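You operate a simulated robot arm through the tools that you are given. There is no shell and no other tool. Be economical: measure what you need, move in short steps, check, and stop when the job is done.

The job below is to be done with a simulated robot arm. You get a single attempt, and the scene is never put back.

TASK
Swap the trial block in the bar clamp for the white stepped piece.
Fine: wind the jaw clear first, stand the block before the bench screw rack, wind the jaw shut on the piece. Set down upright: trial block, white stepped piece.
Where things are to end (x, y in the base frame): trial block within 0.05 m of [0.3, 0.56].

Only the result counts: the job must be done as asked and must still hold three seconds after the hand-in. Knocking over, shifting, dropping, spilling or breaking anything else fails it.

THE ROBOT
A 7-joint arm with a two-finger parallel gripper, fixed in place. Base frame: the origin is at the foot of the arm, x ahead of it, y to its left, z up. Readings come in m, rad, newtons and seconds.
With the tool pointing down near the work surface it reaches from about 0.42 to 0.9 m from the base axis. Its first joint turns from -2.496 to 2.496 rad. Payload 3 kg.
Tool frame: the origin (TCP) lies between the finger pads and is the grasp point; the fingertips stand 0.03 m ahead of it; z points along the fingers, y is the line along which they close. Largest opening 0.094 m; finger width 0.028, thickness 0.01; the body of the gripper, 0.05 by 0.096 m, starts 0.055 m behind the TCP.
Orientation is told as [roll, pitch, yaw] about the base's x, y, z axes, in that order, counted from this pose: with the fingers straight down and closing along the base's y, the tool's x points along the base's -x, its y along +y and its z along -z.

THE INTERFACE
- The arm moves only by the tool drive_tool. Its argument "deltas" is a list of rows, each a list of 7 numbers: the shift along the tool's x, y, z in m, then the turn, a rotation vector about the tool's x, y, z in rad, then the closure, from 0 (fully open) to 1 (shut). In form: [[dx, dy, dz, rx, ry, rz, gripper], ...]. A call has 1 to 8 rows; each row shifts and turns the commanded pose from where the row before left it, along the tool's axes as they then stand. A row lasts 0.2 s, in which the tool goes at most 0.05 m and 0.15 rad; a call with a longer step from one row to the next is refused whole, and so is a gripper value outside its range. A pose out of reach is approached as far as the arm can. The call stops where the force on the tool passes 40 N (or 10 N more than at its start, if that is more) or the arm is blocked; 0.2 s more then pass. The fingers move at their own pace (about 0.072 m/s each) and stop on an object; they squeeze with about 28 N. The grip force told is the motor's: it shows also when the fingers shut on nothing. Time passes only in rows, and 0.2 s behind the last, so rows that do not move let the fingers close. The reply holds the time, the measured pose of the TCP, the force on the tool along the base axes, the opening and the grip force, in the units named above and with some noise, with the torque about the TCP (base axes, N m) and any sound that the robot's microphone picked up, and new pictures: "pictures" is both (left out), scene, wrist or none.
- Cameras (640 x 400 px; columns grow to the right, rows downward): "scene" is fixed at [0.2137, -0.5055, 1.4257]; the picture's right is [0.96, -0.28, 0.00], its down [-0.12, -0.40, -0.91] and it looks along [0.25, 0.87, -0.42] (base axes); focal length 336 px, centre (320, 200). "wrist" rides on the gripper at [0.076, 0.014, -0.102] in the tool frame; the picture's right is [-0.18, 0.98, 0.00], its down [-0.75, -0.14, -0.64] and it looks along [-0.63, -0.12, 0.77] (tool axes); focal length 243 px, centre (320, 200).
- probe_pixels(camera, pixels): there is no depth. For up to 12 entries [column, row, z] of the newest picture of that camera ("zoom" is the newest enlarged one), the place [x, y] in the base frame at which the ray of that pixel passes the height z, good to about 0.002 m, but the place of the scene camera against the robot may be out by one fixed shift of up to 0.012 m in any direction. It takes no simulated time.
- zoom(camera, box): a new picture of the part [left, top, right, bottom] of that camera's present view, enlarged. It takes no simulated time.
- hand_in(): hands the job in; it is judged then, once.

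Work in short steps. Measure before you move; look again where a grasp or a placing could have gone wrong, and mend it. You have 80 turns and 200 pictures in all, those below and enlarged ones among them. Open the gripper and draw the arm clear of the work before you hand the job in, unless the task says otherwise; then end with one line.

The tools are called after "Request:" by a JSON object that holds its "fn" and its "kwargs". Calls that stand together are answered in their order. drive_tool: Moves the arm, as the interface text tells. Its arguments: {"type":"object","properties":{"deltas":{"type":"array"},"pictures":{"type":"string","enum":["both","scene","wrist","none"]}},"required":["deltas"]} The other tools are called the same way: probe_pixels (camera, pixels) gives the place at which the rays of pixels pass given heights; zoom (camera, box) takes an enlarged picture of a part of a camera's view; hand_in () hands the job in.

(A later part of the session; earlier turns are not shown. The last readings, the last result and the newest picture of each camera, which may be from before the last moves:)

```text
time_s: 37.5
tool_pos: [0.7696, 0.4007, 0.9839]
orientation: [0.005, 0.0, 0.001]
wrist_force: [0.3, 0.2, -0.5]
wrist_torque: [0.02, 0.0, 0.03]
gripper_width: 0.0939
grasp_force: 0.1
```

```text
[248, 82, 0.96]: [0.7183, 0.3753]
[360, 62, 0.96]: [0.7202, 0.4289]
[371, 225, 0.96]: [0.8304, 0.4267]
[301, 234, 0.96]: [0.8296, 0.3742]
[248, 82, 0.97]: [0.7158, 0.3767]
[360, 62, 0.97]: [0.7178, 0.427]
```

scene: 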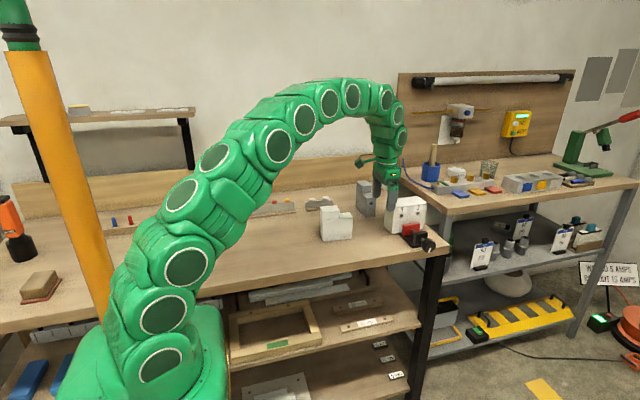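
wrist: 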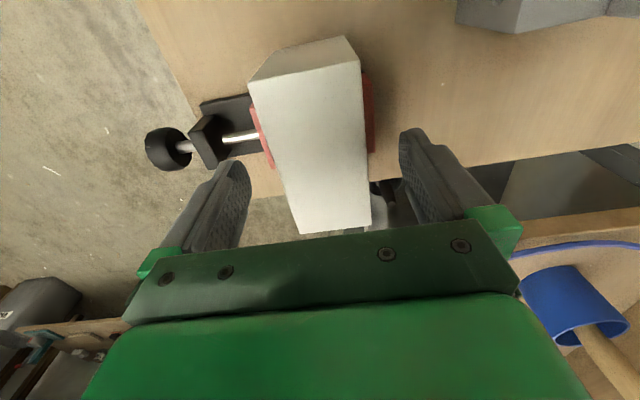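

Block centre ≈(0.775, 0.401), nicely between the fingers. I descend 42 mm (tips ≈0.912, above the jaws) and close.

Request:
{"fn": "drive_tool", "kwargs": {"deltas": [[-0.005, 0, 0.021, 0, 0, 0, 0], [0, 0, 0.021, 0, 0, 0, 0], [0, 0, 0, 0, 0, 0, 0.35], [0, 0, 0, 0, 0, 0, 1], [0, 0, 0, 0, 0, 0, 1], [0, 0, 0, 0, 0, 0, 1]], "pictures": "wrist"}}

```text
time_s: 38.9
tool_pos: [0.7754, 0.4001, 0.9398]
orientation: [0.003, 0.001, 0.003]
wrist_force: [1.4, 0.1, 0.3]
wrist_torque: [0.13, -0.14, -0.04]
gripper_width: 0.0642
grasp_force: 27.9
```

wrist: 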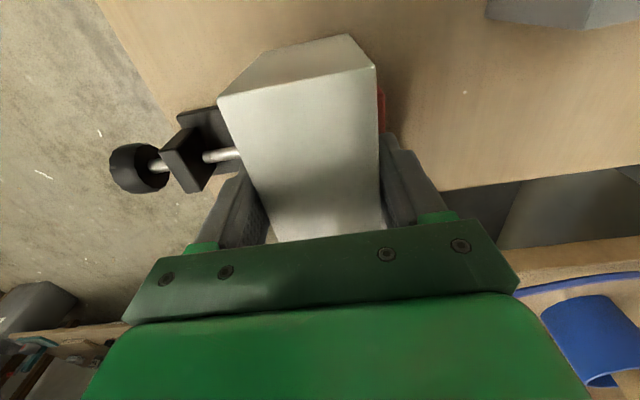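

Gripped at 64 mm (so the top is nearer 0.945). I lift 40 mm slowly and check load and picture.

Request:
{"fn": "drive_tool", "kwargs": {"deltas": [[0, 0, -0.01, 0, 0, 0, 1], [0, 0, -0.015, 0, 0, 0, 1], [0, 0, -0.015, 0, 0, 0, 1], [0, 0, 0, 0, 0, 0, 1]]}}

Request:
{"fn": "zoom", "kwargs": {"camera": "scene", "box": [370, 180, 450, 255]}}

```text
time_s: 39.9
tool_pos: [0.7743, 0.3996, 0.9803]
orientation: [0.004, -0.001, 0.002]
wrist_force: [0.0, 0.0, -2.7]
wrist_torque: [-0.03, 0.04, -0.02]
gripper_width: 0.064
grasp_force: 27.9
```

scene: 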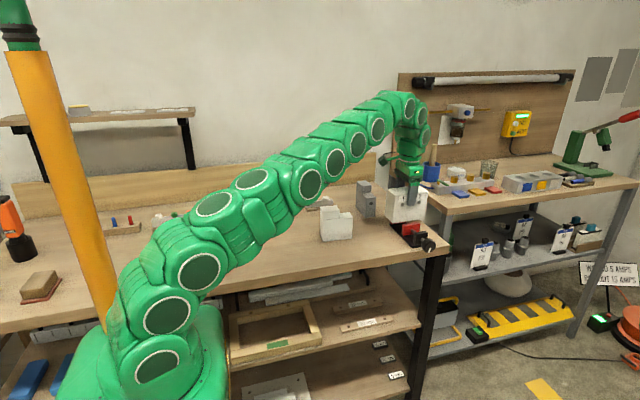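
wrist: 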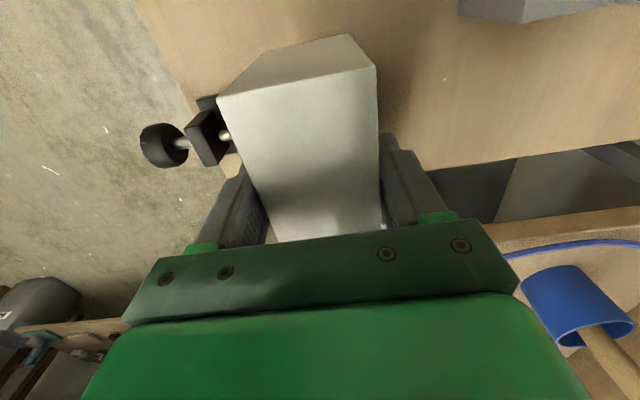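

```text
5.33 times, centred on (410, 218) of scene
```

zoom: 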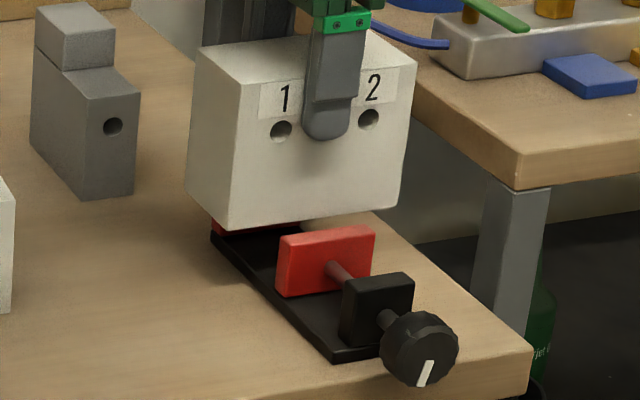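

Block lifted level, ≈0.27 kg, hanging clear of the jaws. I raise it and carry it toward (0.30, 0.56).

Request:
{"fn": "drive_tool", "kwargs": {"deltas": [[0, 0, -0.045, 0, 0, 0, 1], [0.015, 0, -0.04, 0, 0, 0, 1], [0.045, 0.016, 0, 0, 0, 0, 1], [0.045, 0.016, 0, 0, 0, 0, 1], [0.045, 0.016, 0, 0, 0, 0, 1], [0.045, 0.016, 0, 0, 0, 0, 1], [0.045, 0.016, 0, 0, 0, 0, 1], [0.045, 0.016, 0, 0, 0, 0, 1]], "pictures": "none"}}

Request:
{"fn": "drive_tool", "kwargs": {"deltas": [[0.045, 0.016, 0, 0, 0, 0, 1], [0.045, 0.016, 0, 0, 0, 0, 1], [0.045, 0.016, 0, 0, 0, 0, 1], [0.045, 0.014, 0, 0, 0, 0, 1], [0, 0, 0, 0, 0, 0, 1]]}}

```text
time_s: 41.7
tool_pos: [0.4905, 0.4976, 1.0654]
orientation: [0.001, 0.003, 0.0]
wrist_force: [-0.3, 0.7, -3.7]
wrist_torque: [-0.02, 0.02, 0.02]
gripper_width: 0.0642
grasp_force: 28.1
```

```text
time_s: 42.9
tool_pos: [0.3089, 0.5574, 1.0708]
orientation: [0.003, 0.0, 0.001]
wrist_force: [0.0, 0.6, -3.1]
wrist_torque: [0.02, 0.02, -0.01]
gripper_width: 0.0642
grasp_force: 28.1
```

scene: 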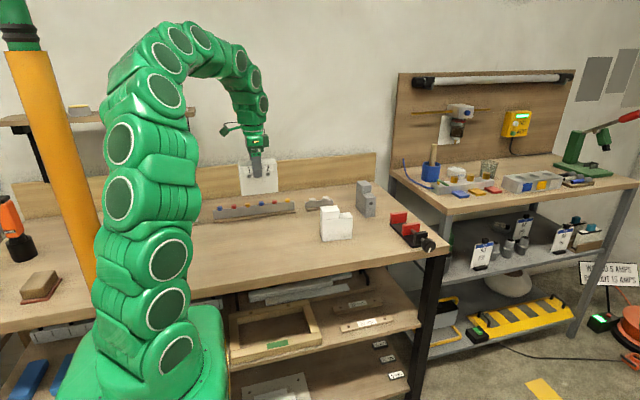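
wrist: 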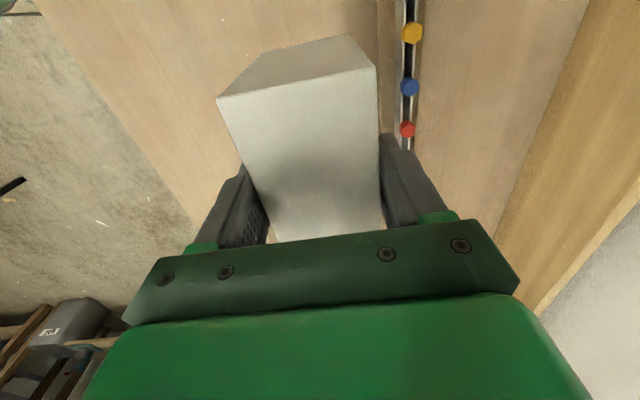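

Well placed over the drop spot, rack clear of the +y finger. I descend to ≈0.945, then in small steps watching force.

Request:
{"fn": "drive_tool", "kwargs": {"deltas": [[0.005, 0, 0.042, 0, 0, 0, 1], [0, 0, 0.042, 0, 0, 0, 1], [0, 0, 0.038, 0, 0, 0, 1], [0, 0, 0.003, 0, 0, 0, 1], [0, 0, 0.003, 0, 0, 0, 1]], "pictures": "none"}}

Request:
{"fn": "drive_tool", "kwargs": {"deltas": [[0, 0, 0.003, 0, 0, 0, 1], [0, 0, 0, 0, 0, 0, 1]], "pictures": "none"}}

Request:
{"fn": "drive_tool", "kwargs": {"deltas": [[0, 0, 0.003, 0, 0, 0, 1], [0, 0, 0, 0, 0, 0, 1]], "pictures": "scene"}}

Request:
{"fn": "zoom", "kwargs": {"camera": "scene", "box": [200, 150, 320, 250]}}

```text
time_s: 44.1
tool_pos: [0.3037, 0.5569, 0.9391]
orientation: [0.004, 0.001, 0.0]
wrist_force: [0.8, 1.3, -2.6]
wrist_torque: [-0.04, 0.03, 0.0]
gripper_width: 0.0642
grasp_force: 28.2
```

```text
time_s: 44.7
tool_pos: [0.3058, 0.557, 0.9368]
orientation: [0.005, -0.002, 0.001]
wrist_force: [0.7, 0.1, -3.2]
wrist_torque: [-0.01, 0.02, -0.01]
gripper_width: 0.0641
grasp_force: 27.6
```

```text
time_s: 45.3
tool_pos: [0.3049, 0.5566, 0.9326]
orientation: [0.002, -0.002, 0.002]
wrist_force: [-0.5, 0.2, -3.6]
wrist_torque: [-0.04, 0.0, 0.01]
gripper_width: 0.064
grasp_force: 27.9
```

scene: 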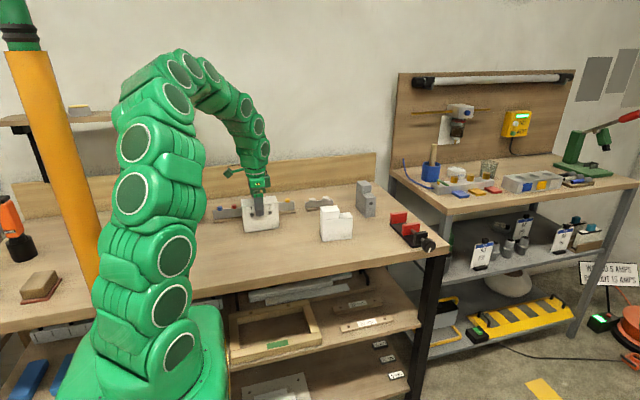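

```text
4.00 times, centred on (260, 200) of scene
```

zoom: 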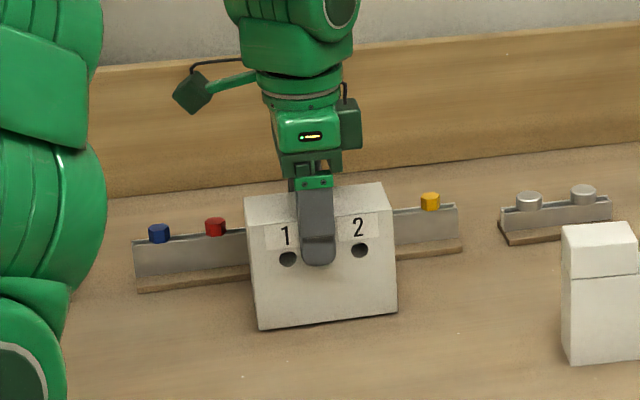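

Not yet touching (force still −3 N). I keep lowering in 3 mm steps.

Request:
{"fn": "drive_tool", "kwargs": {"deltas": [[0, 0, 0.003, 0, 0, 0, 1], [0, 0, 0, 0, 0, 0, 1]], "pictures": "none"}}

Request:
{"fn": "drive_tool", "kwargs": {"deltas": [[0, 0, 0.002, 0, 0, 0, 1], [0, 0, 0, 0, 0, 0, 1]], "pictures": "none"}}

Request:
{"fn": "drive_tool", "kwargs": {"deltas": [[0, 0, 0.002, 0, 0, 0, 1], [0, 0, 0, 0, 0, 0, 1]], "pictures": "none"}}

```text
time_s: 45.9
tool_pos: [0.3054, 0.5583, 0.9299]
orientation: [0.004, 0.0, 0.0]
wrist_force: [-0.7, -2.5, 8.9]
wrist_torque: [-0.36, -0.55, -0.11]
gripper_width: 0.0641
grasp_force: 28.0
```

```text
time_s: 46.5
tool_pos: [0.3049, 0.5571, 0.9292]
orientation: [0.003, -0.002, 0.001]
wrist_force: [3.9, -4.1, 24.1]
wrist_torque: [-0.13, 0.0, 0.01]
gripper_width: 0.0643
grasp_force: 27.8
```

```text
time_s: 47.1
tool_pos: [0.3044, 0.5575, 0.9256]
orientation: [0.002, 0.0, 0.001]
wrist_force: [2.3, 2.0, 22.9]
wrist_torque: [-0.08, -0.04, 0.05]
gripper_width: 0.0641
grasp_force: 27.8
```

Contact at TCP z≈0.929, so the bar is ≈11 mm thick. I open, rise straight up and look.

Request:
{"fn": "drive_tool", "kwargs": {"deltas": [[0, 0, -0.003, 0, 0, 0, 1], [0, 0, 0, 0, 0, 0, 0.2], [0, 0, 0, 0, 0, 0, 0], [0, 0, -0.03, 0, 0, 0, 0], [0, 0, -0.045, 0, 0, 0, 0], [0, 0, -0.045, 0, 0, 0, 0], [0, 0, -0.045, 0, 0, 0, 0], [0, 0, -0.045, 0, 0, 0, 0]], "pictures": "none"}}

Request:
{"fn": "drive_tool", "kwargs": {"deltas": [[-0.02, -0.045, 0, 0, 0, 0, 0], [-0.02, -0.045, 0, 0, 0, 0, 0], [-0.02, -0.045, 0, 0, 0, 0, 0], [-0.02, 0, 0, 0, 0, 0, 0], [-0.02, 0, 0, 0, 0, 0, 0]]}}

Request:
{"fn": "zoom", "kwargs": {"camera": "wrist", "box": [240, 0, 480, 150]}}

Request:
{"fn": "zoom", "kwargs": {"camera": "scene", "box": [230, 165, 390, 265]}}

```text
time_s: 48.9
tool_pos: [0.3046, 0.5573, 1.1399]
orientation: [0.005, 0.0, 0.0]
wrist_force: [0.0, -0.6, -0.4]
wrist_torque: [0.01, 0.0, -0.04]
gripper_width: 0.094
grasp_force: 0.1
```

```text
time_s: 50.1
tool_pos: [0.4053, 0.4215, 1.1389]
orientation: [0.004, -0.001, 0.003]
wrist_force: [0.6, -0.9, 0.0]
wrist_torque: [-0.01, 0.0, -0.01]
gripper_width: 0.0937
grasp_force: 0.1
```

scene: 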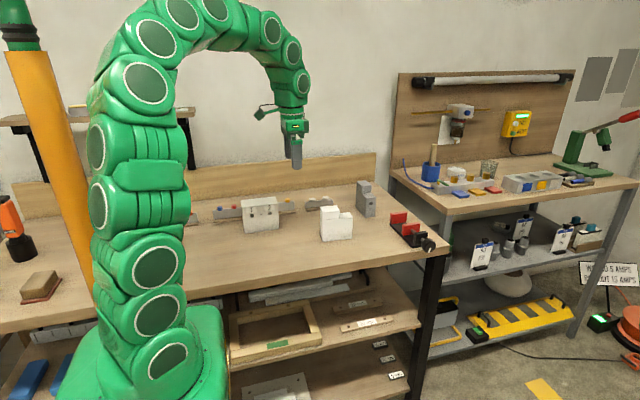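
wrist: 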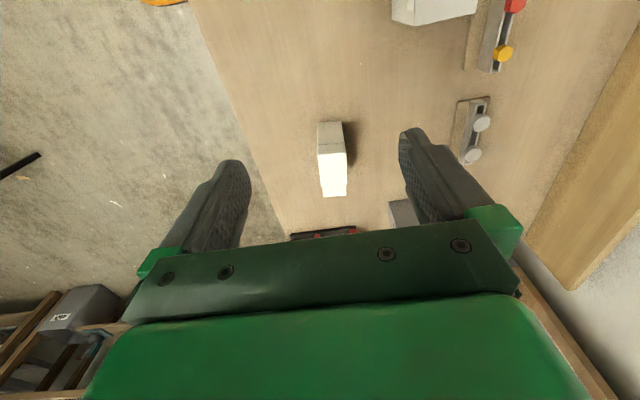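

```text
2.67 times, centred on (360, 75) of wrist
```

zoom: 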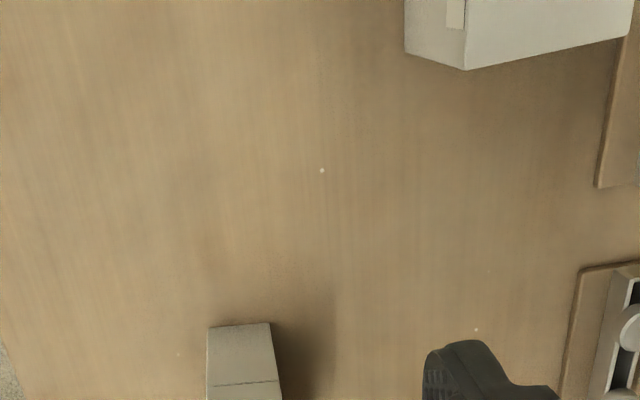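

```text
4.00 times, centred on (310, 215) of scene
```

zoom: 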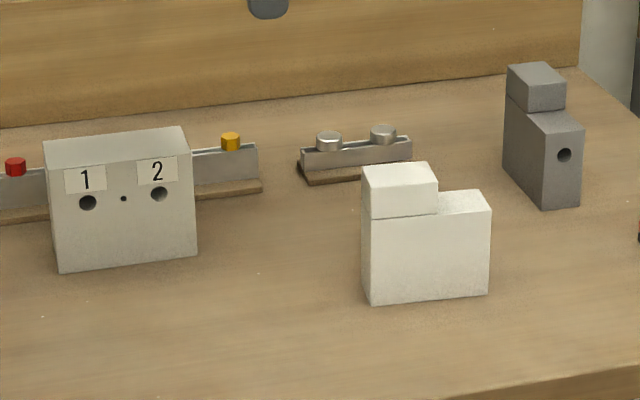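

Trial block stands upright at about (0.304, 0.557). Now I measure the white stepped piece at wrist (332,160).

Request:
{"fn": "zoom", "kwargs": {"camera": "wrist", "box": [280, 105, 392, 215]}}

```text
3.64 times, centred on (336, 160) of wrist
```

zoom: 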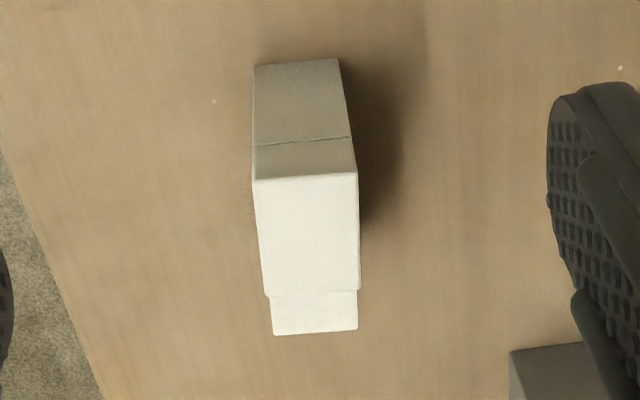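

Request:
{"fn": "probe_pixels", "kwargs": {"camera": "wrist", "pixels": [[317.9, 123.2, 0.835], [341.2, 121, 0.835], [317.9, 154.8, 0.93], [346.2, 152.6, 0.93], [317.9, 154.8, 0.945], [346.2, 152.6, 0.945], [321.2, 186.1, 0.93], [347, 184.7, 0.93], [323.6, 197.1, 0.91], [346.2, 195.4, 0.91], [323.6, 197.1, 0.89], [346.2, 195.4, 0.89]]}}

```text
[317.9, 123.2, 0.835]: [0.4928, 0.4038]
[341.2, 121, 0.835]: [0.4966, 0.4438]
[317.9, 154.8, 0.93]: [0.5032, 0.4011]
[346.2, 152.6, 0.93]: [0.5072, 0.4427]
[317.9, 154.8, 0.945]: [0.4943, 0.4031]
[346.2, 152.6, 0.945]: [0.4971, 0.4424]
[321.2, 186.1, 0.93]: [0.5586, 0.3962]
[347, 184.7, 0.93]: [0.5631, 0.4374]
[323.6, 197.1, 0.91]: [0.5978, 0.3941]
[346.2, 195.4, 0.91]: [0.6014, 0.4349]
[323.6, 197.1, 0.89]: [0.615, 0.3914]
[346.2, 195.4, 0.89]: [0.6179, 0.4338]
```

Piece: x 0.495–0.60, 40 mm wide, ≈110 mm tall, yaw ≈−0.075 rad; high step at −x. I align over the high step at (0.533, 0.420), descend to z≈0.922 and close.

Request:
{"fn": "drive_tool", "kwargs": {"deltas": [[-0.0427, -0.0006, 0, 0, 0, 0.075, 0], [-0.0427, 0, 0, 0, 0, 0, 0], [-0.0427, 0.005, 0, 0, 0, 0, 0], [0, 0, 0.045, 0, 0, 0, 0], [0, 0, 0.045, 0, 0, 0, 0], [0, 0, 0.045, 0, 0, 0, 0], [0, 0, 0, 0, 0, 0, 0]], "pictures": "wrist"}}

```text
time_s: 51.7
tool_pos: [0.5335, 0.4192, 1.0024]
orientation: [0.002, -0.001, -0.073]
wrist_force: [0.8, 0.6, 0.0]
wrist_torque: [0.02, -0.01, -0.01]
gripper_width: 0.094
grasp_force: 0.1
```

wrist: 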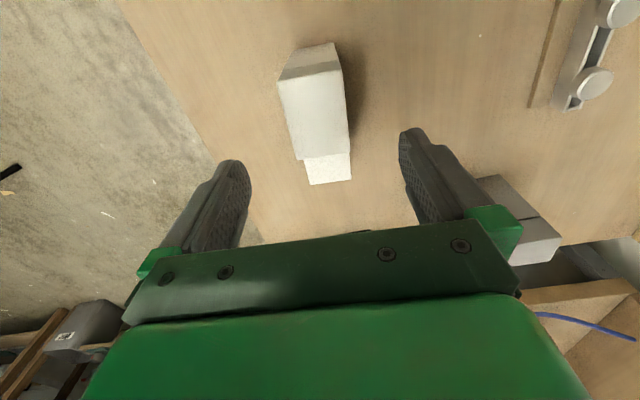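

Request:
{"fn": "probe_pixels", "kwargs": {"camera": "wrist", "pixels": [[278, 85, 0.94], [341, 68, 0.94], [297, 160, 0.94], [349, 150, 0.94]]}}

```text
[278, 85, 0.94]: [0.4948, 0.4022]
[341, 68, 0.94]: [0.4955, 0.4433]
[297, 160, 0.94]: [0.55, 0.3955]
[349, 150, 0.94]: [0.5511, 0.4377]
```

High step spans x 0.495–0.551 and is centred between the fingers. I descend 80 mm and close.

Request:
{"fn": "drive_tool", "kwargs": {"deltas": [[0.005, 0, 0.04, 0, 0, 0, 0], [0, 0, 0.04, 0, 0, 0, 0], [0, 0, 0, 0, 0, 0, 0.5], [0, 0, 0, 0, 0, 0, 1], [0, 0, 0, 0, 0, 0, 1], [0, 0, 0, 0, 0, 0, 1]], "pictures": "wrist"}}

Request:
{"fn": "drive_tool", "kwargs": {"deltas": [[0, 0, -0.01, 0, 0, 0, 1], [0, 0, -0.02, 0, 0, 0, 1], [0, 0, 0, 0, 0, 0, 1]], "pictures": "both"}}

Request:
{"fn": "zoom", "kwargs": {"camera": "scene", "box": [300, 165, 460, 265]}}

```text
time_s: 53.1
tool_pos: [0.5296, 0.4223, 0.923]
orientation: [0.005, 0.0, -0.072]
wrist_force: [0.3, 0.2, -0.2]
wrist_torque: [-0.01, 0.0, 0.01]
gripper_width: 0.0445
grasp_force: 28.3
```

wrist: 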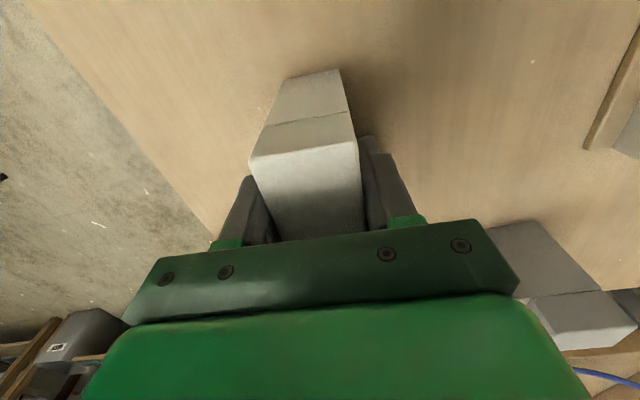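

```text
time_s: 53.9
tool_pos: [0.529, 0.4224, 0.9547]
orientation: [0.003, 0.001, -0.073]
wrist_force: [0.2, 0.4, -1.3]
wrist_torque: [0.0, 0.04, -0.01]
gripper_width: 0.0443
grasp_force: 28.4
```

scene: 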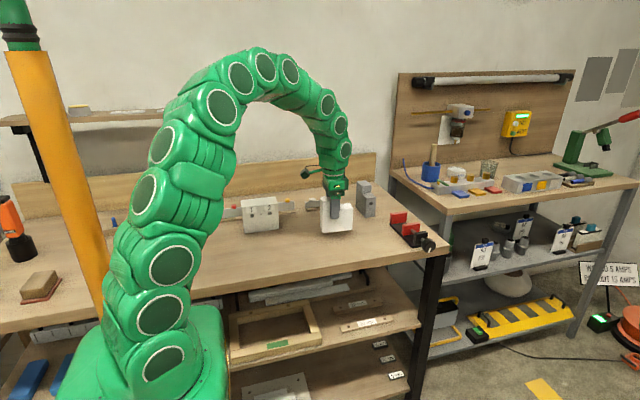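
wrist: 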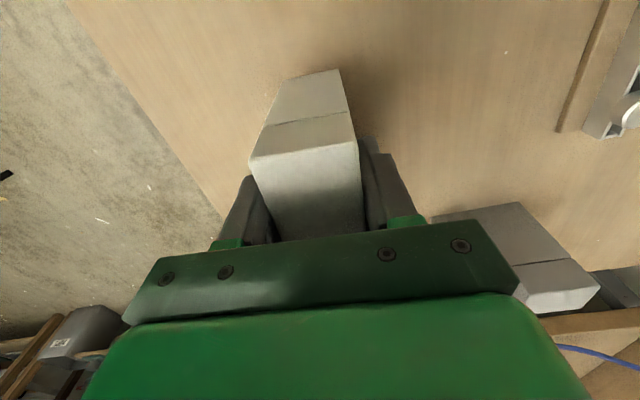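

```text
4.00 times, centred on (380, 215) of scene
```

zoom: 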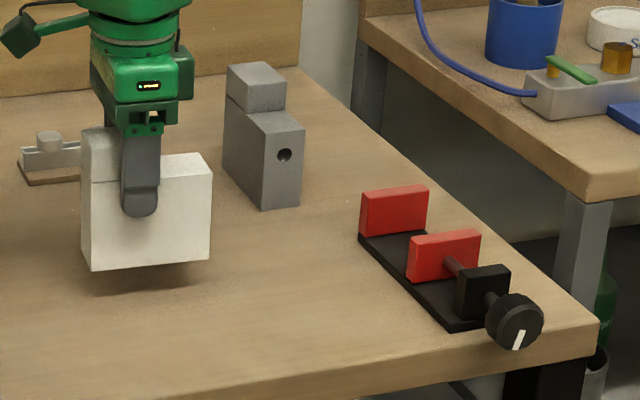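

Piece gripped at 44.5 mm and lifted. Jaw tops ≈0.885, fixed face y≈0.433; I carry it to TCP (0.7625, 0.408), straightening yaw, then look before lowering.

Request:
{"fn": "drive_tool", "kwargs": {"deltas": [[0, 0, -0.049, 0, 0, 0, 1], [0, 0, -0.049, 0, 0, -0.073, 1], [-0.0467, -0.003, 0, 0, 0, 0, 1], [-0.0467, -0.003, 0, 0, 0, 0, 1], [-0.0467, -0.003, 0, 0, 0, 0, 1], [-0.0467, -0.003, 0, 0, 0, 0, 1], [-0.0467, -0.0024, 0, 0, 0, 0, 1], [0, 0, 0, 0, 0, 0, 1]], "pictures": "none"}}

Request:
{"fn": "drive_tool", "kwargs": {"deltas": [[0, 0, 0.035, 0, 0, 0, 1], [0, 0, 0.025, 0, 0, 0, 1], [0, 0, 0, 0, 0, 0, 1]]}}

Request:
{"fn": "zoom", "kwargs": {"camera": "scene", "box": [360, 170, 456, 260]}}

Request:
{"fn": "zoom", "kwargs": {"camera": "wrist", "box": [180, 40, 420, 240]}}

```text
time_s: 55.7
tool_pos: [0.7628, 0.4039, 1.0525]
orientation: [0.003, 0.0, -0.001]
wrist_force: [-0.2, -0.6, -2.5]
wrist_torque: [-0.02, 0.04, -0.03]
gripper_width: 0.0445
grasp_force: 28.0
```

```text
time_s: 56.5
tool_pos: [0.7613, 0.4047, 0.9937]
orientation: [0.003, 0.001, -0.001]
wrist_force: [0.7, 0.3, -1.7]
wrist_torque: [0.0, 0.02, 0.04]
gripper_width: 0.0444
grasp_force: 27.7
```

scene: 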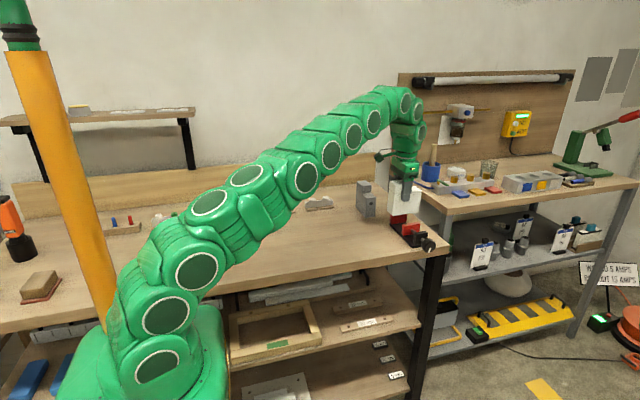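
wrist: 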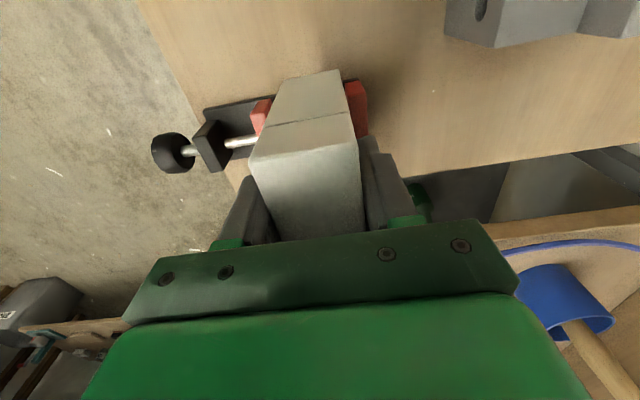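

```text
4.44 times, centred on (408, 215) of scene
```

zoom: 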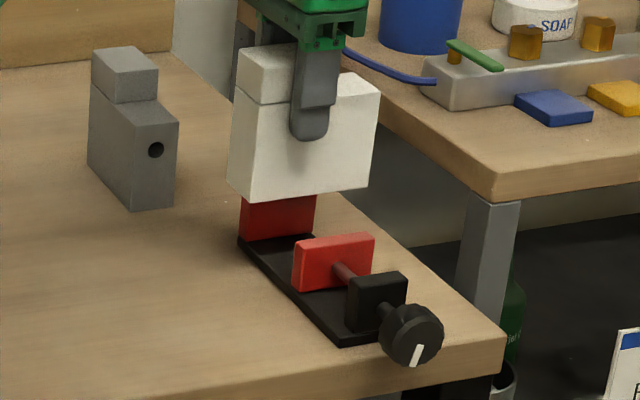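

```text
2.00 times, centred on (300, 140) of wrist
```

zoom: 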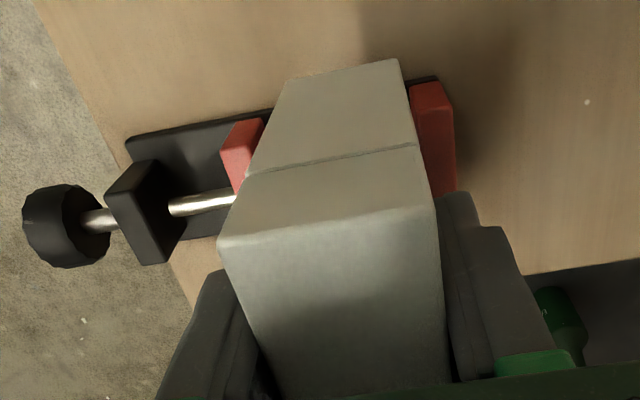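

The piece hovers between the jaws. I probe the fixed jaw's inner top corner (344,85) and the moving jaw's inner corner (≈(271,100)) to confirm y clearance.

Request:
{"fn": "probe_pixels", "kwargs": {"camera": "wrist", "pixels": [[345, 84, 0.885], [345, 84, 0.895], [272, 100, 0.885], [272, 100, 0.895], [339, 70, 0.904], [286, 80, 0.904], [358, 79, 0.848]]}}

```text
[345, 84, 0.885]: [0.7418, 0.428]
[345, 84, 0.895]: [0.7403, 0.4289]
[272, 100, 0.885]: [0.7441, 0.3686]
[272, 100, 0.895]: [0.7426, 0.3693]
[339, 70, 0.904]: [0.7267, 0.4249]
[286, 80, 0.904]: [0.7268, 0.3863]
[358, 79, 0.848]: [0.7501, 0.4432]
```

Clearance on the fixed side is only ~2–5 mm, so I shift 2 mm −y and lower to z≈0.939, then step down feeling for contact.

Request:
{"fn": "drive_tool", "kwargs": {"deltas": [[0, -0.002, 0, 0, 0, 0, 1], [0, 0, 0.018, 0, 0, 0, 1], [0, 0, 0.018, 0, 0, 0, 1], [0, 0, 0.018, 0, 0, 0, 1], [0, 0, 0, 0, 0, 0, 1]], "pictures": "none"}}

Request:
{"fn": "drive_tool", "kwargs": {"deltas": [[0, 0, 0.003, 0, 0, 0, 1], [0, 0, 0, 0, 0, 0, 1]], "pictures": "none"}}

Request:
{"fn": "drive_tool", "kwargs": {"deltas": [[0, 0, 0.002, 0, 0, 0, 1], [0, 0, 0, 0, 0, 0, 1]], "pictures": "scene"}}

Request:
{"fn": "zoom", "kwargs": {"camera": "scene", "box": [360, 170, 456, 260]}}

```text
time_s: 57.7
tool_pos: [0.7614, 0.404, 0.9378]
orientation: [0.004, 0.0, -0.002]
wrist_force: [0.4, -0.5, -2.3]
wrist_torque: [0.02, 0.0, 0.01]
gripper_width: 0.0445
grasp_force: 27.3
```

```text
time_s: 58.3
tool_pos: [0.7615, 0.4051, 0.935]
orientation: [0.002, -0.001, -0.002]
wrist_force: [0.6, 0.5, -2.5]
wrist_torque: [0.02, 0.03, 0.01]
gripper_width: 0.0443
grasp_force: 28.1
```

```text
time_s: 58.9
tool_pos: [0.7619, 0.4052, 0.9343]
orientation: [0.002, 0.001, -0.002]
wrist_force: [-0.9, 0.0, -0.9]
wrist_torque: [0.0, -0.03, -0.01]
gripper_width: 0.0443
grasp_force: 27.7
```

scene: 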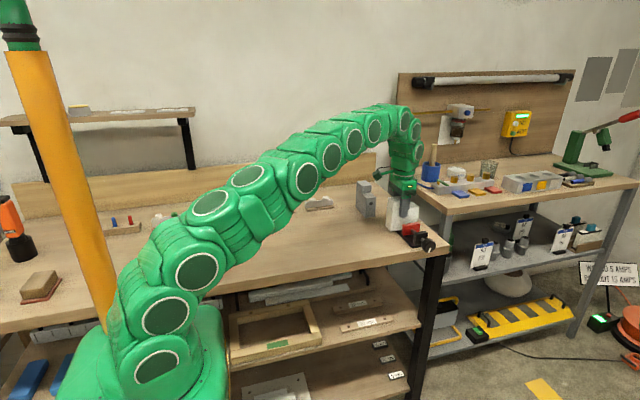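

```text
4.44 times, centred on (408, 215) of scene
```

zoom: 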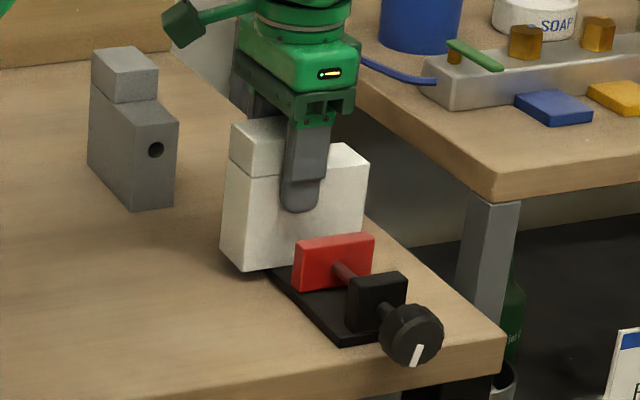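

Just touching the bar. I slide +y in small steps to seat it near the fixed jaw, watching for y force.

Request:
{"fn": "drive_tool", "kwargs": {"deltas": [[0, 0.002, 0, 0, 0, 0, 1], [0, 0, 0, 0, 0, 0, 1]], "pictures": "none"}}

Request:
{"fn": "drive_tool", "kwargs": {"deltas": [[0, 0.002, 0, 0, 0, 0, 1], [0, 0, 0, 0, 0, 0, 1]], "pictures": "none"}}

Request:
{"fn": "drive_tool", "kwargs": {"deltas": [[0, 0.0015, 0, 0, 0, 0, 1], [0, 0, 0, 0, 0, 0, 1]], "pictures": "none"}}

```text
time_s: 59.5
tool_pos: [0.7603, 0.4073, 0.9335]
orientation: [0.002, 0.001, -0.002]
wrist_force: [0.0, -0.7, -2.3]
wrist_torque: [-0.04, 0.01, -0.02]
gripper_width: 0.0444
grasp_force: 28.5
```

```text
time_s: 60.1
tool_pos: [0.7609, 0.4083, 0.9327]
orientation: [0.005, -0.002, -0.002]
wrist_force: [0.0, -0.3, -1.7]
wrist_torque: [-0.01, 0.02, 0.0]
gripper_width: 0.0443
grasp_force: 28.2
```

```text
time_s: 60.7
tool_pos: [0.761, 0.4096, 0.9327]
orientation: [0.002, 0.0, -0.002]
wrist_force: [-0.2, -2.7, -2.7]
wrist_torque: [-0.2, 0.07, -0.07]
gripper_width: 0.0444
grasp_force: 28.2
```

Light contact with the fixed jaw at y≈0.4096. Now I lower onto the bar until the load reverses.

Request:
{"fn": "drive_tool", "kwargs": {"deltas": [[0, -0.0005, 0.0015, 0, 0, 0, 1], [0, 0, 0, 0, 0, 0, 1]], "pictures": "none"}}

Request:
{"fn": "drive_tool", "kwargs": {"deltas": [[0, 0, 0.0015, 0, 0, 0, 1], [0, 0, 0, 0, 0, 0, 1]], "pictures": "none"}}

```text
time_s: 61.3
tool_pos: [0.7613, 0.4085, 0.932]
orientation: [0.002, 0.001, 0.001]
wrist_force: [-3.0, -0.5, 6.8]
wrist_torque: [-0.23, -0.05, -0.05]
gripper_width: 0.0444
grasp_force: 27.7
```

```text
time_s: 61.9
tool_pos: [0.7612, 0.4099, 0.931]
orientation: [0.004, -0.002, 0.0]
wrist_force: [-4.3, -0.6, 23.7]
wrist_torque: [-0.33, -0.06, 0.01]
gripper_width: 0.0447
grasp_force: 27.7
```

Seated on the bar. I relax the push, open, rise clear and look.

Request:
{"fn": "drive_tool", "kwargs": {"deltas": [[0, 0, -0.002, 0, 0, 0, 1], [0, 0, 0, 0, 0, 0, 0.4], [0, 0, 0, 0, 0, 0, 0.2], [0, 0, -0.02, 0, 0, 0, 0.1], [0, 0, -0.04, 0, 0, 0, 0], [0, 0, -0.04, 0, 0, 0, 0], [0.04, 0, -0.03, 0, 0, 0, 0], [0.04, 0, -0.03, 0, 0, 0, 0]]}}

Request:
{"fn": "zoom", "kwargs": {"camera": "scene", "box": [360, 170, 456, 260]}}

Request:
{"fn": "zoom", "kwargs": {"camera": "wrist", "box": [230, 70, 406, 220]}}

```text
time_s: 63.7
tool_pos: [0.6825, 0.4105, 1.0913]
orientation: [0.002, 0.001, -0.001]
wrist_force: [-0.4, 0.8, 0.0]
wrist_torque: [0.0, 0.02, -0.03]
gripper_width: 0.094
grasp_force: 0.1
```

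scene: 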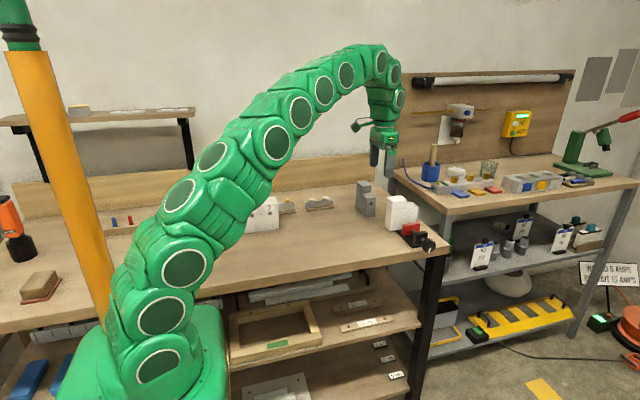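
wrist: 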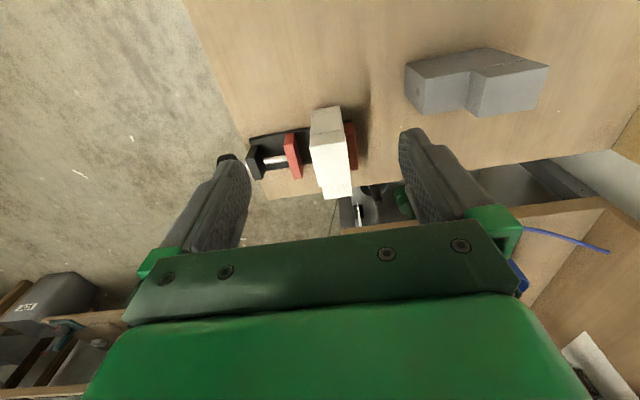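

```text
4.44 times, centred on (408, 215) of scene
```

zoom: 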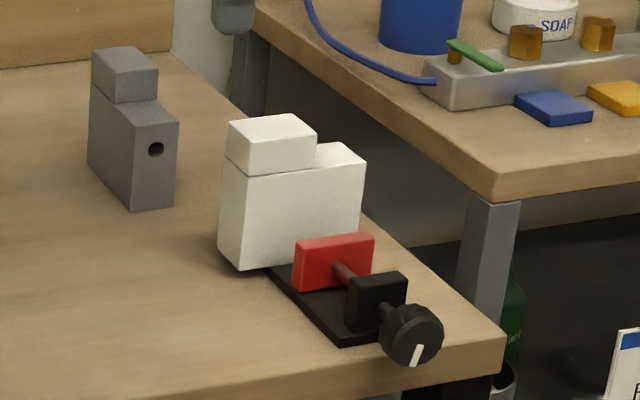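

```text
2.67 times, centred on (318, 145) of wrist
```

zoom: 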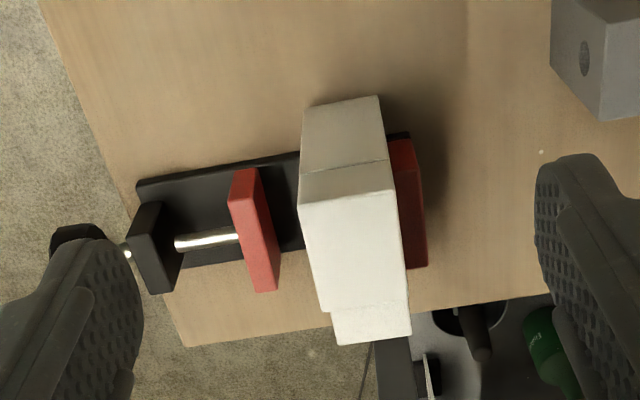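

The piece stands upright against the fixed jaw with the moving jaw ≈25 mm away. I go back in front of the knob: retreat to y≈0.05, roll to horizontal, and lower.

Request:
{"fn": "drive_tool", "kwargs": {"deltas": [[-0.0122, -0.045, -0.009, 0, 0, 0, 0], [-0.0122, -0.045, -0.009, 0, 0, 0, 0], [-0.0122, -0.045, -0.009, 0, 0, 0, 0], [-0.0122, -0.045, -0.009, 0, 0, 0, 0], [-0.0122, -0.045, -0.009, 0, 0, 0, 0], [-0.0122, -0.045, -0.009, 0, 0, 0, 0], [-0.0122, -0.045, -0.009, 0, 0, 0, 0], [-0.0122, -0.045, -0.009, 0, 0, 0, 0]], "pictures": "none"}}

Request:
{"fn": "drive_tool", "kwargs": {"deltas": [[0, 0, 0, -0.15, 0, 0, 0], [0, 0, 0, -0.15, 0, 0, 0], [0, 0, 0, -0.15, 0, 0, 0], [0, 0, 0, -0.15, 0, 0, 0], [0, 0, 0, -0.15, 0, 0, 0], [0, 0, 0, -0.15, 0, 0, 0], [0, 0, 0, -0.15, 0, 0, 0], [0, 0, 0, -0.15, 0, 0, 0]], "pictures": "none"}}

Request:
{"fn": "drive_tool", "kwargs": {"deltas": [[0, 0, 0, -0.15, 0, 0, 0], [0, 0, 0, -0.15, 0, 0, 0], [0, 0, 0, -0.071, 0, 0, 0], [0, -0.049, 0, 0, 0, 0, 0], [0, -0.049, 0, 0, 0, 0, 0], [0, -0.049, 0, 0, 0, 0, 0], [0, -0.049, 0, 0, 0, 0, 0], [0, -0.049, 0, 0, 0, 0, 0]], "pictures": "none"}}

Request:
{"fn": "drive_tool", "kwargs": {"deltas": [[0, -0.02, 0, 0, 0, -0.15, 0], [0, 0, 0, 0, 0, -0.15, 0], [0, 0, 0, 0, 0, -0.15, 0], [0, 0, 0, 0, 0, -0.15, 0], [0, 0, 0, 0, 0, -0.15, 0], [0, 0, 0, 0, 0, -0.15, 0], [0, 0, 0, 0, 0, -0.15, 0], [0, 0, 0, 0, 0, -0.15, 0]], "pictures": "none"}}

Request:
{"fn": "drive_tool", "kwargs": {"deltas": [[0, 0, 0, 0, 0, -0.15, 0], [0, 0, 0, 0, 0, -0.15, 0], [0, 0, 0, 0, 0, -0.15, 0], [0, 0, 0, 0, 0, -0.15, 0], [0, 0, 0, 0, 0, -0.15, 0], [0, 0, 0, 0, 0, 0, 0]]}}

```text
time_s: 65.5
tool_pos: [0.7801, 0.0502, 1.1618]
orientation: [0.003, 0.0, -0.002]
wrist_force: [-0.9, -0.1, -0.1]
wrist_torque: [-0.03, 0.03, -0.01]
gripper_width: 0.094
grasp_force: 0.0
```

```text
time_s: 67.3
tool_pos: [0.7784, 0.0498, 1.1631]
orientation: [1.204, -0.001, 0.0]
wrist_force: [-0.7, -0.2, -0.9]
wrist_torque: [-0.02, 0.0, 0.03]
gripper_width: 0.0941
grasp_force: 0.1
```

```text
time_s: 69.1
tool_pos: [0.7821, 0.0505, 0.9188]
orientation: [1.574, -0.001, -0.001]
wrist_force: [-0.3, 0.3, -0.4]
wrist_torque: [0.02, 0.02, 0.0]
gripper_width: 0.094
grasp_force: 0.2
```

```text
time_s: 70.9
tool_pos: [0.7782, 0.0491, 0.8979]
orientation: [1.579, -1.203, -0.008]
wrist_force: [0.2, 0.2, 0.4]
wrist_torque: [-0.02, -0.03, 0.0]
gripper_width: 0.0941
grasp_force: 0.1
```

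```text
time_s: 72.3
tool_pos: [0.7783, 0.0501, 0.897]
orientation: [-1.575, -1.192, -3.137]
wrist_force: [-0.2, -0.6, -0.3]
wrist_torque: [0.03, 0.0, 0.0]
gripper_width: 0.094
grasp_force: 0.0
```

scene: 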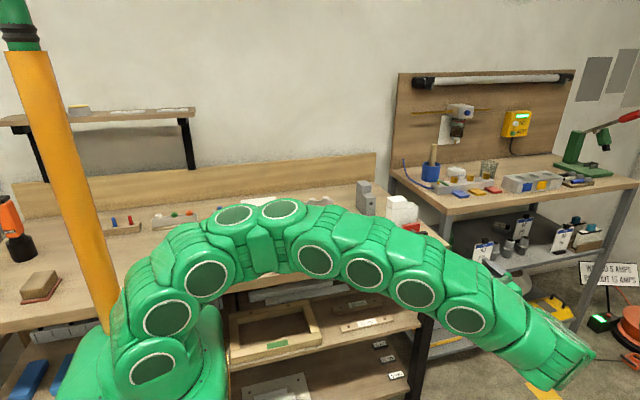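
wrist: 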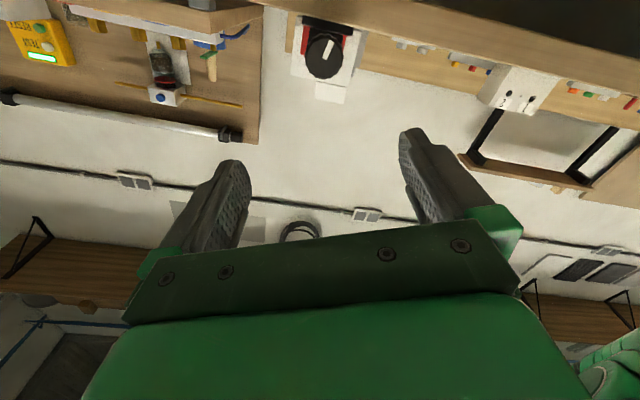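

θ=−1.95 is reachable. I try −2.4, centre on the axis (0.7804, 0.8697) and approach to y≈0.19.

Request:
{"fn": "drive_tool", "kwargs": {"deltas": [[0.0261, 0.0082, 0, 0, 0, 0, 0], [0, 0, 0.045, 0, 0, -0.15, 0], [0, 0, 0.045, 0, 0, -0.15, 0], [0, 0, 0.05, 0, 0, -0.15, 0], [0, 0, 0, 0, 0, 0, 0]], "pictures": "wrist"}}

Request:
{"fn": "zoom", "kwargs": {"camera": "wrist", "box": [240, 30, 416, 190]}}

```text
time_s: 73.5
tool_pos: [0.7802, 0.1881, 0.8693]
orientation: [-1.573, -0.741, -3.139]
wrist_force: [-0.2, -0.4, 0.2]
wrist_torque: [0.01, 0.0, 0.05]
gripper_width: 0.094
grasp_force: 0.1
```

wrist: 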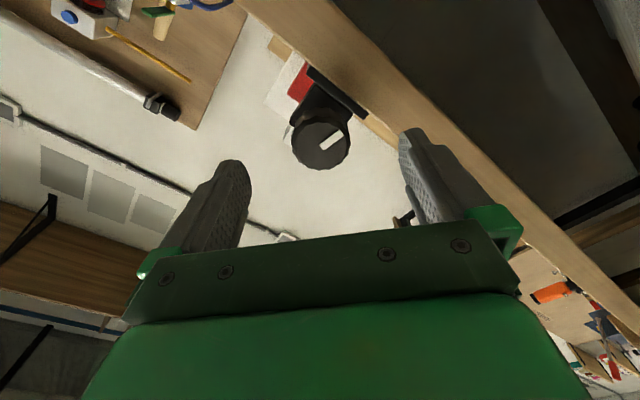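

```text
2.50 times, centred on (328, 110) of wrist
```

zoom: 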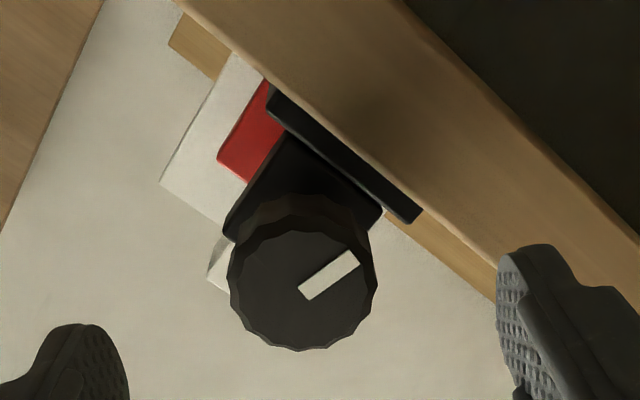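

θ=−2.4 works and the axis is centred. I advance 40 mm, grip, and check the force.

Request:
{"fn": "drive_tool", "kwargs": {"deltas": [[0, 0, 0.03, 0, 0, 0, 0], [0, 0, 0.01, 0, 0, 0, 0.3], [0, 0, 0, 0, 0, 0, 0.5], [0, 0, 0, 0, 0, 0, 1], [0, 0, 0, 0, 0, 0, 1]], "pictures": "none"}}

Request:
{"fn": "drive_tool", "kwargs": {"deltas": [[0, 0, 0.0002, 0, 0, 0.12, 1], [0, 0, 0.0002, 0, 0, 0.12, 1], [0, 0, 0.0002, 0, 0, 0.12, 1], [0, 0, 0.0002, 0, 0, 0.12, 1], [0, 0, 0.0002, 0, 0, 0.12, 1]], "pictures": "wrist"}}

```text
time_s: 74.7
tool_pos: [0.7792, 0.2285, 0.8707]
orientation: [-1.572, -0.742, -3.139]
wrist_force: [-13.2, -2.5, -5.0]
wrist_torque: [0.05, -0.01, 0.46]
gripper_width: 0.0411
grasp_force: 45.2
```

```text
time_s: 75.4
tool_pos: [0.7806, 0.2287, 0.87]
orientation: [-1.572, -0.992, -3.142]
wrist_force: [-10.7, -6.4, 3.2]
wrist_torque: [-0.34, 0.0, 0.09]
gripper_width: 0.0412
grasp_force: 44.6
stopped in row 3: the force on the tool passed its limit at 41 N (the readings are from after the stop); the commanded pose is now the measured one
```

wrist: 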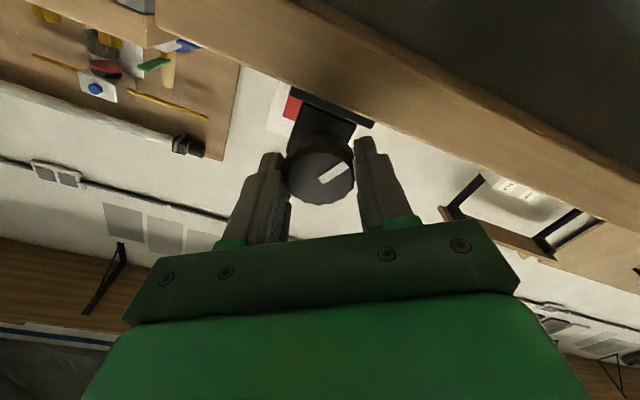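

The knob turned; the stop re-zeroed at (0.7806, 0.870). I continue winding shut.

Request:
{"fn": "drive_tool", "kwargs": {"deltas": [[0, 0, 0.0002, 0, 0, 0.13, 1], [0, 0, 0.0002, 0, 0, 0.13, 1], [0, 0, 0.0002, 0, 0, 0.13, 1], [0, 0, 0.0002, 0, 0, 0.13, 1], [0, 0, 0.0002, 0, 0, 0.13, 1], [0, 0, 0.0002, 0, 0, 0.13, 1], [0, 0, 0.0002, 0, 0, 0.13, 1], [0, 0, 0.0002, 0, 0, 0.13, 1]], "pictures": "none"}}

Request:
{"fn": "drive_tool", "kwargs": {"deltas": [[0, 0, 0.0002, 0, 0, 0.13, 1], [0, 0, 0.0002, 0, 0, 0.13, 1], [0, 0, 0.0002, 0, 0, 0.13, 1], [0, 0, 0.0002, 0, 0, 0.13, 1], [0, 0, 0.0002, 0, 0, 0.13, 1], [0, 0, 0.0002, 0, 0, 0.13, 1], [0, 0, 0.0002, 0, 0, 0.13, 1], [0, 0, 0.0002, 0, 0, 0.13, 1]], "pictures": "none"}}

Request:
{"fn": "drive_tool", "kwargs": {"deltas": [[0, 0, 0.0002, 0, 0, 0.13, 1], [0, 0, 0.0002, 0, 0, 0.13, 1], [0, 0, 0.0002, 0, 0, 0.13, 1], [0, 0, 0.0002, 0, 0, 0.13, 1], [0, 0, 0.0002, 0, 0, 0.13, 1], [0, 0, 0.0002, 0, 0, 0.13, 1], [0, 0, 0.0002, 0, 0, 0.13, 1], [0, 0, 0.0002, 0, 0, 0.13, 1]], "pictures": "wrist"}}

```text
time_s: 76.5
tool_pos: [0.7811, 0.23, 0.8693]
orientation: [1.686, -1.555, -0.117]
wrist_force: [-11.6, -9.3, 7.5]
wrist_torque: [-0.31, 0.03, 0.17]
gripper_width: 0.0413
grasp_force: 45.4
stopped in row 5: the force on the tool passed its limit at 43 N (the readings are from after the stop); the commanded pose is now the measured one
```

```text
time_s: 78.1
tool_pos: [0.7807, 0.2296, 0.8704]
orientation: [1.577, -0.715, -0.006]
wrist_force: [-4.9, -6.0, 1.6]
wrist_torque: [0.04, 0.01, -0.07]
gripper_width: 0.0411
grasp_force: 45.0
stopped in row 7: the force on the tool passed its limit at 42 N (the readings are from after the stop); the commanded pose is now the measured one
```

```text
time_s: 79.1
tool_pos: [0.7799, 0.2297, 0.8692]
orientation: [1.574, -0.186, -0.001]
wrist_force: [-5.2, -7.3, 4.1]
wrist_torque: [0.0, -0.01, 0.45]
gripper_width: 0.0415
grasp_force: 45.5
stopped in row 5: the force on the tool passed its limit at 41 N (the readings are from after the stop); the commanded pose is now the measured one
```

wrist: 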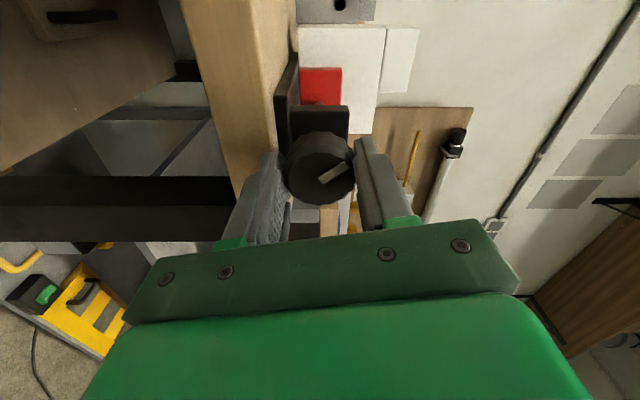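

Winding works with repeated soft stops and a steady −y force, so my forward feed is too fast. I continue with no feed.

Request:
{"fn": "drive_tool", "kwargs": {"deltas": [[0, 0, -0.0005, 0, 0, 0.13, 1], [0, 0, 0, 0, 0, 0.13, 1], [0, 0, 0, 0, 0, 0.13, 1], [0, 0, 0, 0, 0, 0.13, 1], [0, 0, 0, 0, 0, 0.13, 1], [0, 0, 0, 0, 0, 0.13, 1], [0, 0, 0, 0, 0, 0.13, 1], [0, 0, 0, 0, 0, 0.13, 1]], "pictures": "none"}}

Request:
{"fn": "drive_tool", "kwargs": {"deltas": [[0, 0, 0, 0, 0, 0.13, 1], [0, 0, 0, 0, 0, 0.13, 1], [0, 0, 0, 0, 0, 0.13, 1], [0, 0, 0, 0, 0, 0.13, 1], [0, 0, 0, 0, 0, 0.13, 1], [0, 0, 0, 0, 0, 0.13, 1], [0, 0, 0, 0, 0, 0.13, 1], [0, 0, 0, 0, 0, 0.13, 1]], "pictures": "none"}}

Request:
{"fn": "drive_tool", "kwargs": {"deltas": [[0, 0, 0, 0, 0, 0.13, 1], [0, 0, 0, 0, 0, 0.13, 1], [0, 0, 0, 0, 0, 0.13, 1], [0, 0, 0, 0, 0, 0.13, 1], [0, 0, 0, 0, 0, 0.13, 1], [0, 0, 0, 0, 0, 0.13, 1], [0, 0, 0, 0, 0, 0.13, 1], [0, 0, 0, 0, 0, 0.13, 1]], "pictures": "wrist"}}

Request:
{"fn": "zoom", "kwargs": {"camera": "wrist", "box": [240, 30, 416, 190]}}

```text
time_s: 80.9
tool_pos: [0.7802, 0.2296, 0.87]
orientation: [1.576, 0.853, 0.001]
wrist_force: [-15.2, -4.9, 17.5]
wrist_torque: [0.47, 0.03, 0.42]
gripper_width: 0.0411
grasp_force: 44.8
```

```text
time_s: 82.8
tool_pos: [0.78, 0.2297, 0.8687]
orientation: [-1.588, 1.259, 3.127]
wrist_force: [-13.7, -4.9, 12.0]
wrist_torque: [-0.12, 0.02, 0.26]
gripper_width: 0.0415
grasp_force: 45.2
stopped in row 8: the force on the tool passed its limit at 41 N (the readings are from after the stop); the commanded pose is now the measured one
```

```text
time_s: 84.6
tool_pos: [0.7789, 0.2294, 0.8716]
orientation: [-1.575, 0.219, 3.142]
wrist_force: [-16.9, -1.5, 27.8]
wrist_torque: [0.5, 0.02, -0.37]
gripper_width: 0.0413
grasp_force: 45.0
```

wrist: 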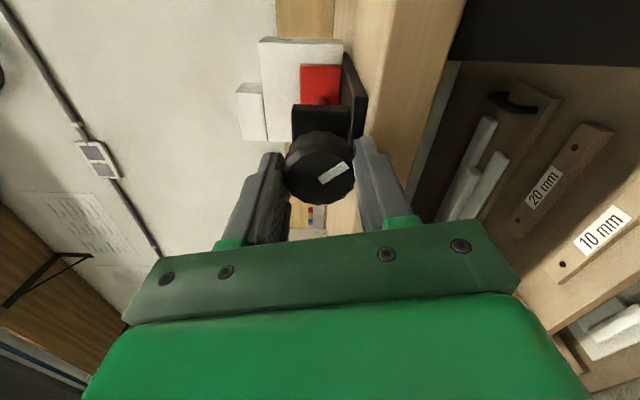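

```text
2.50 times, centred on (328, 110) of wrist
```

zoom: 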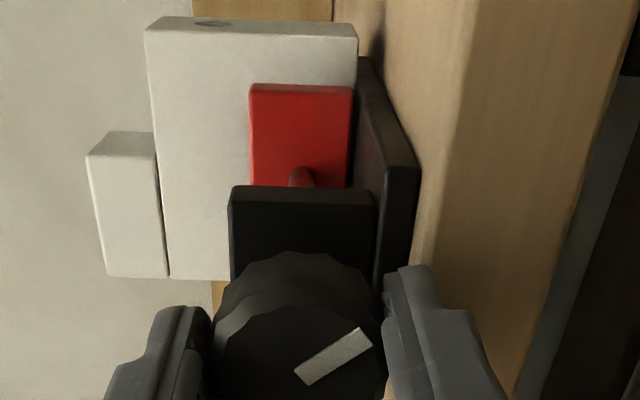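

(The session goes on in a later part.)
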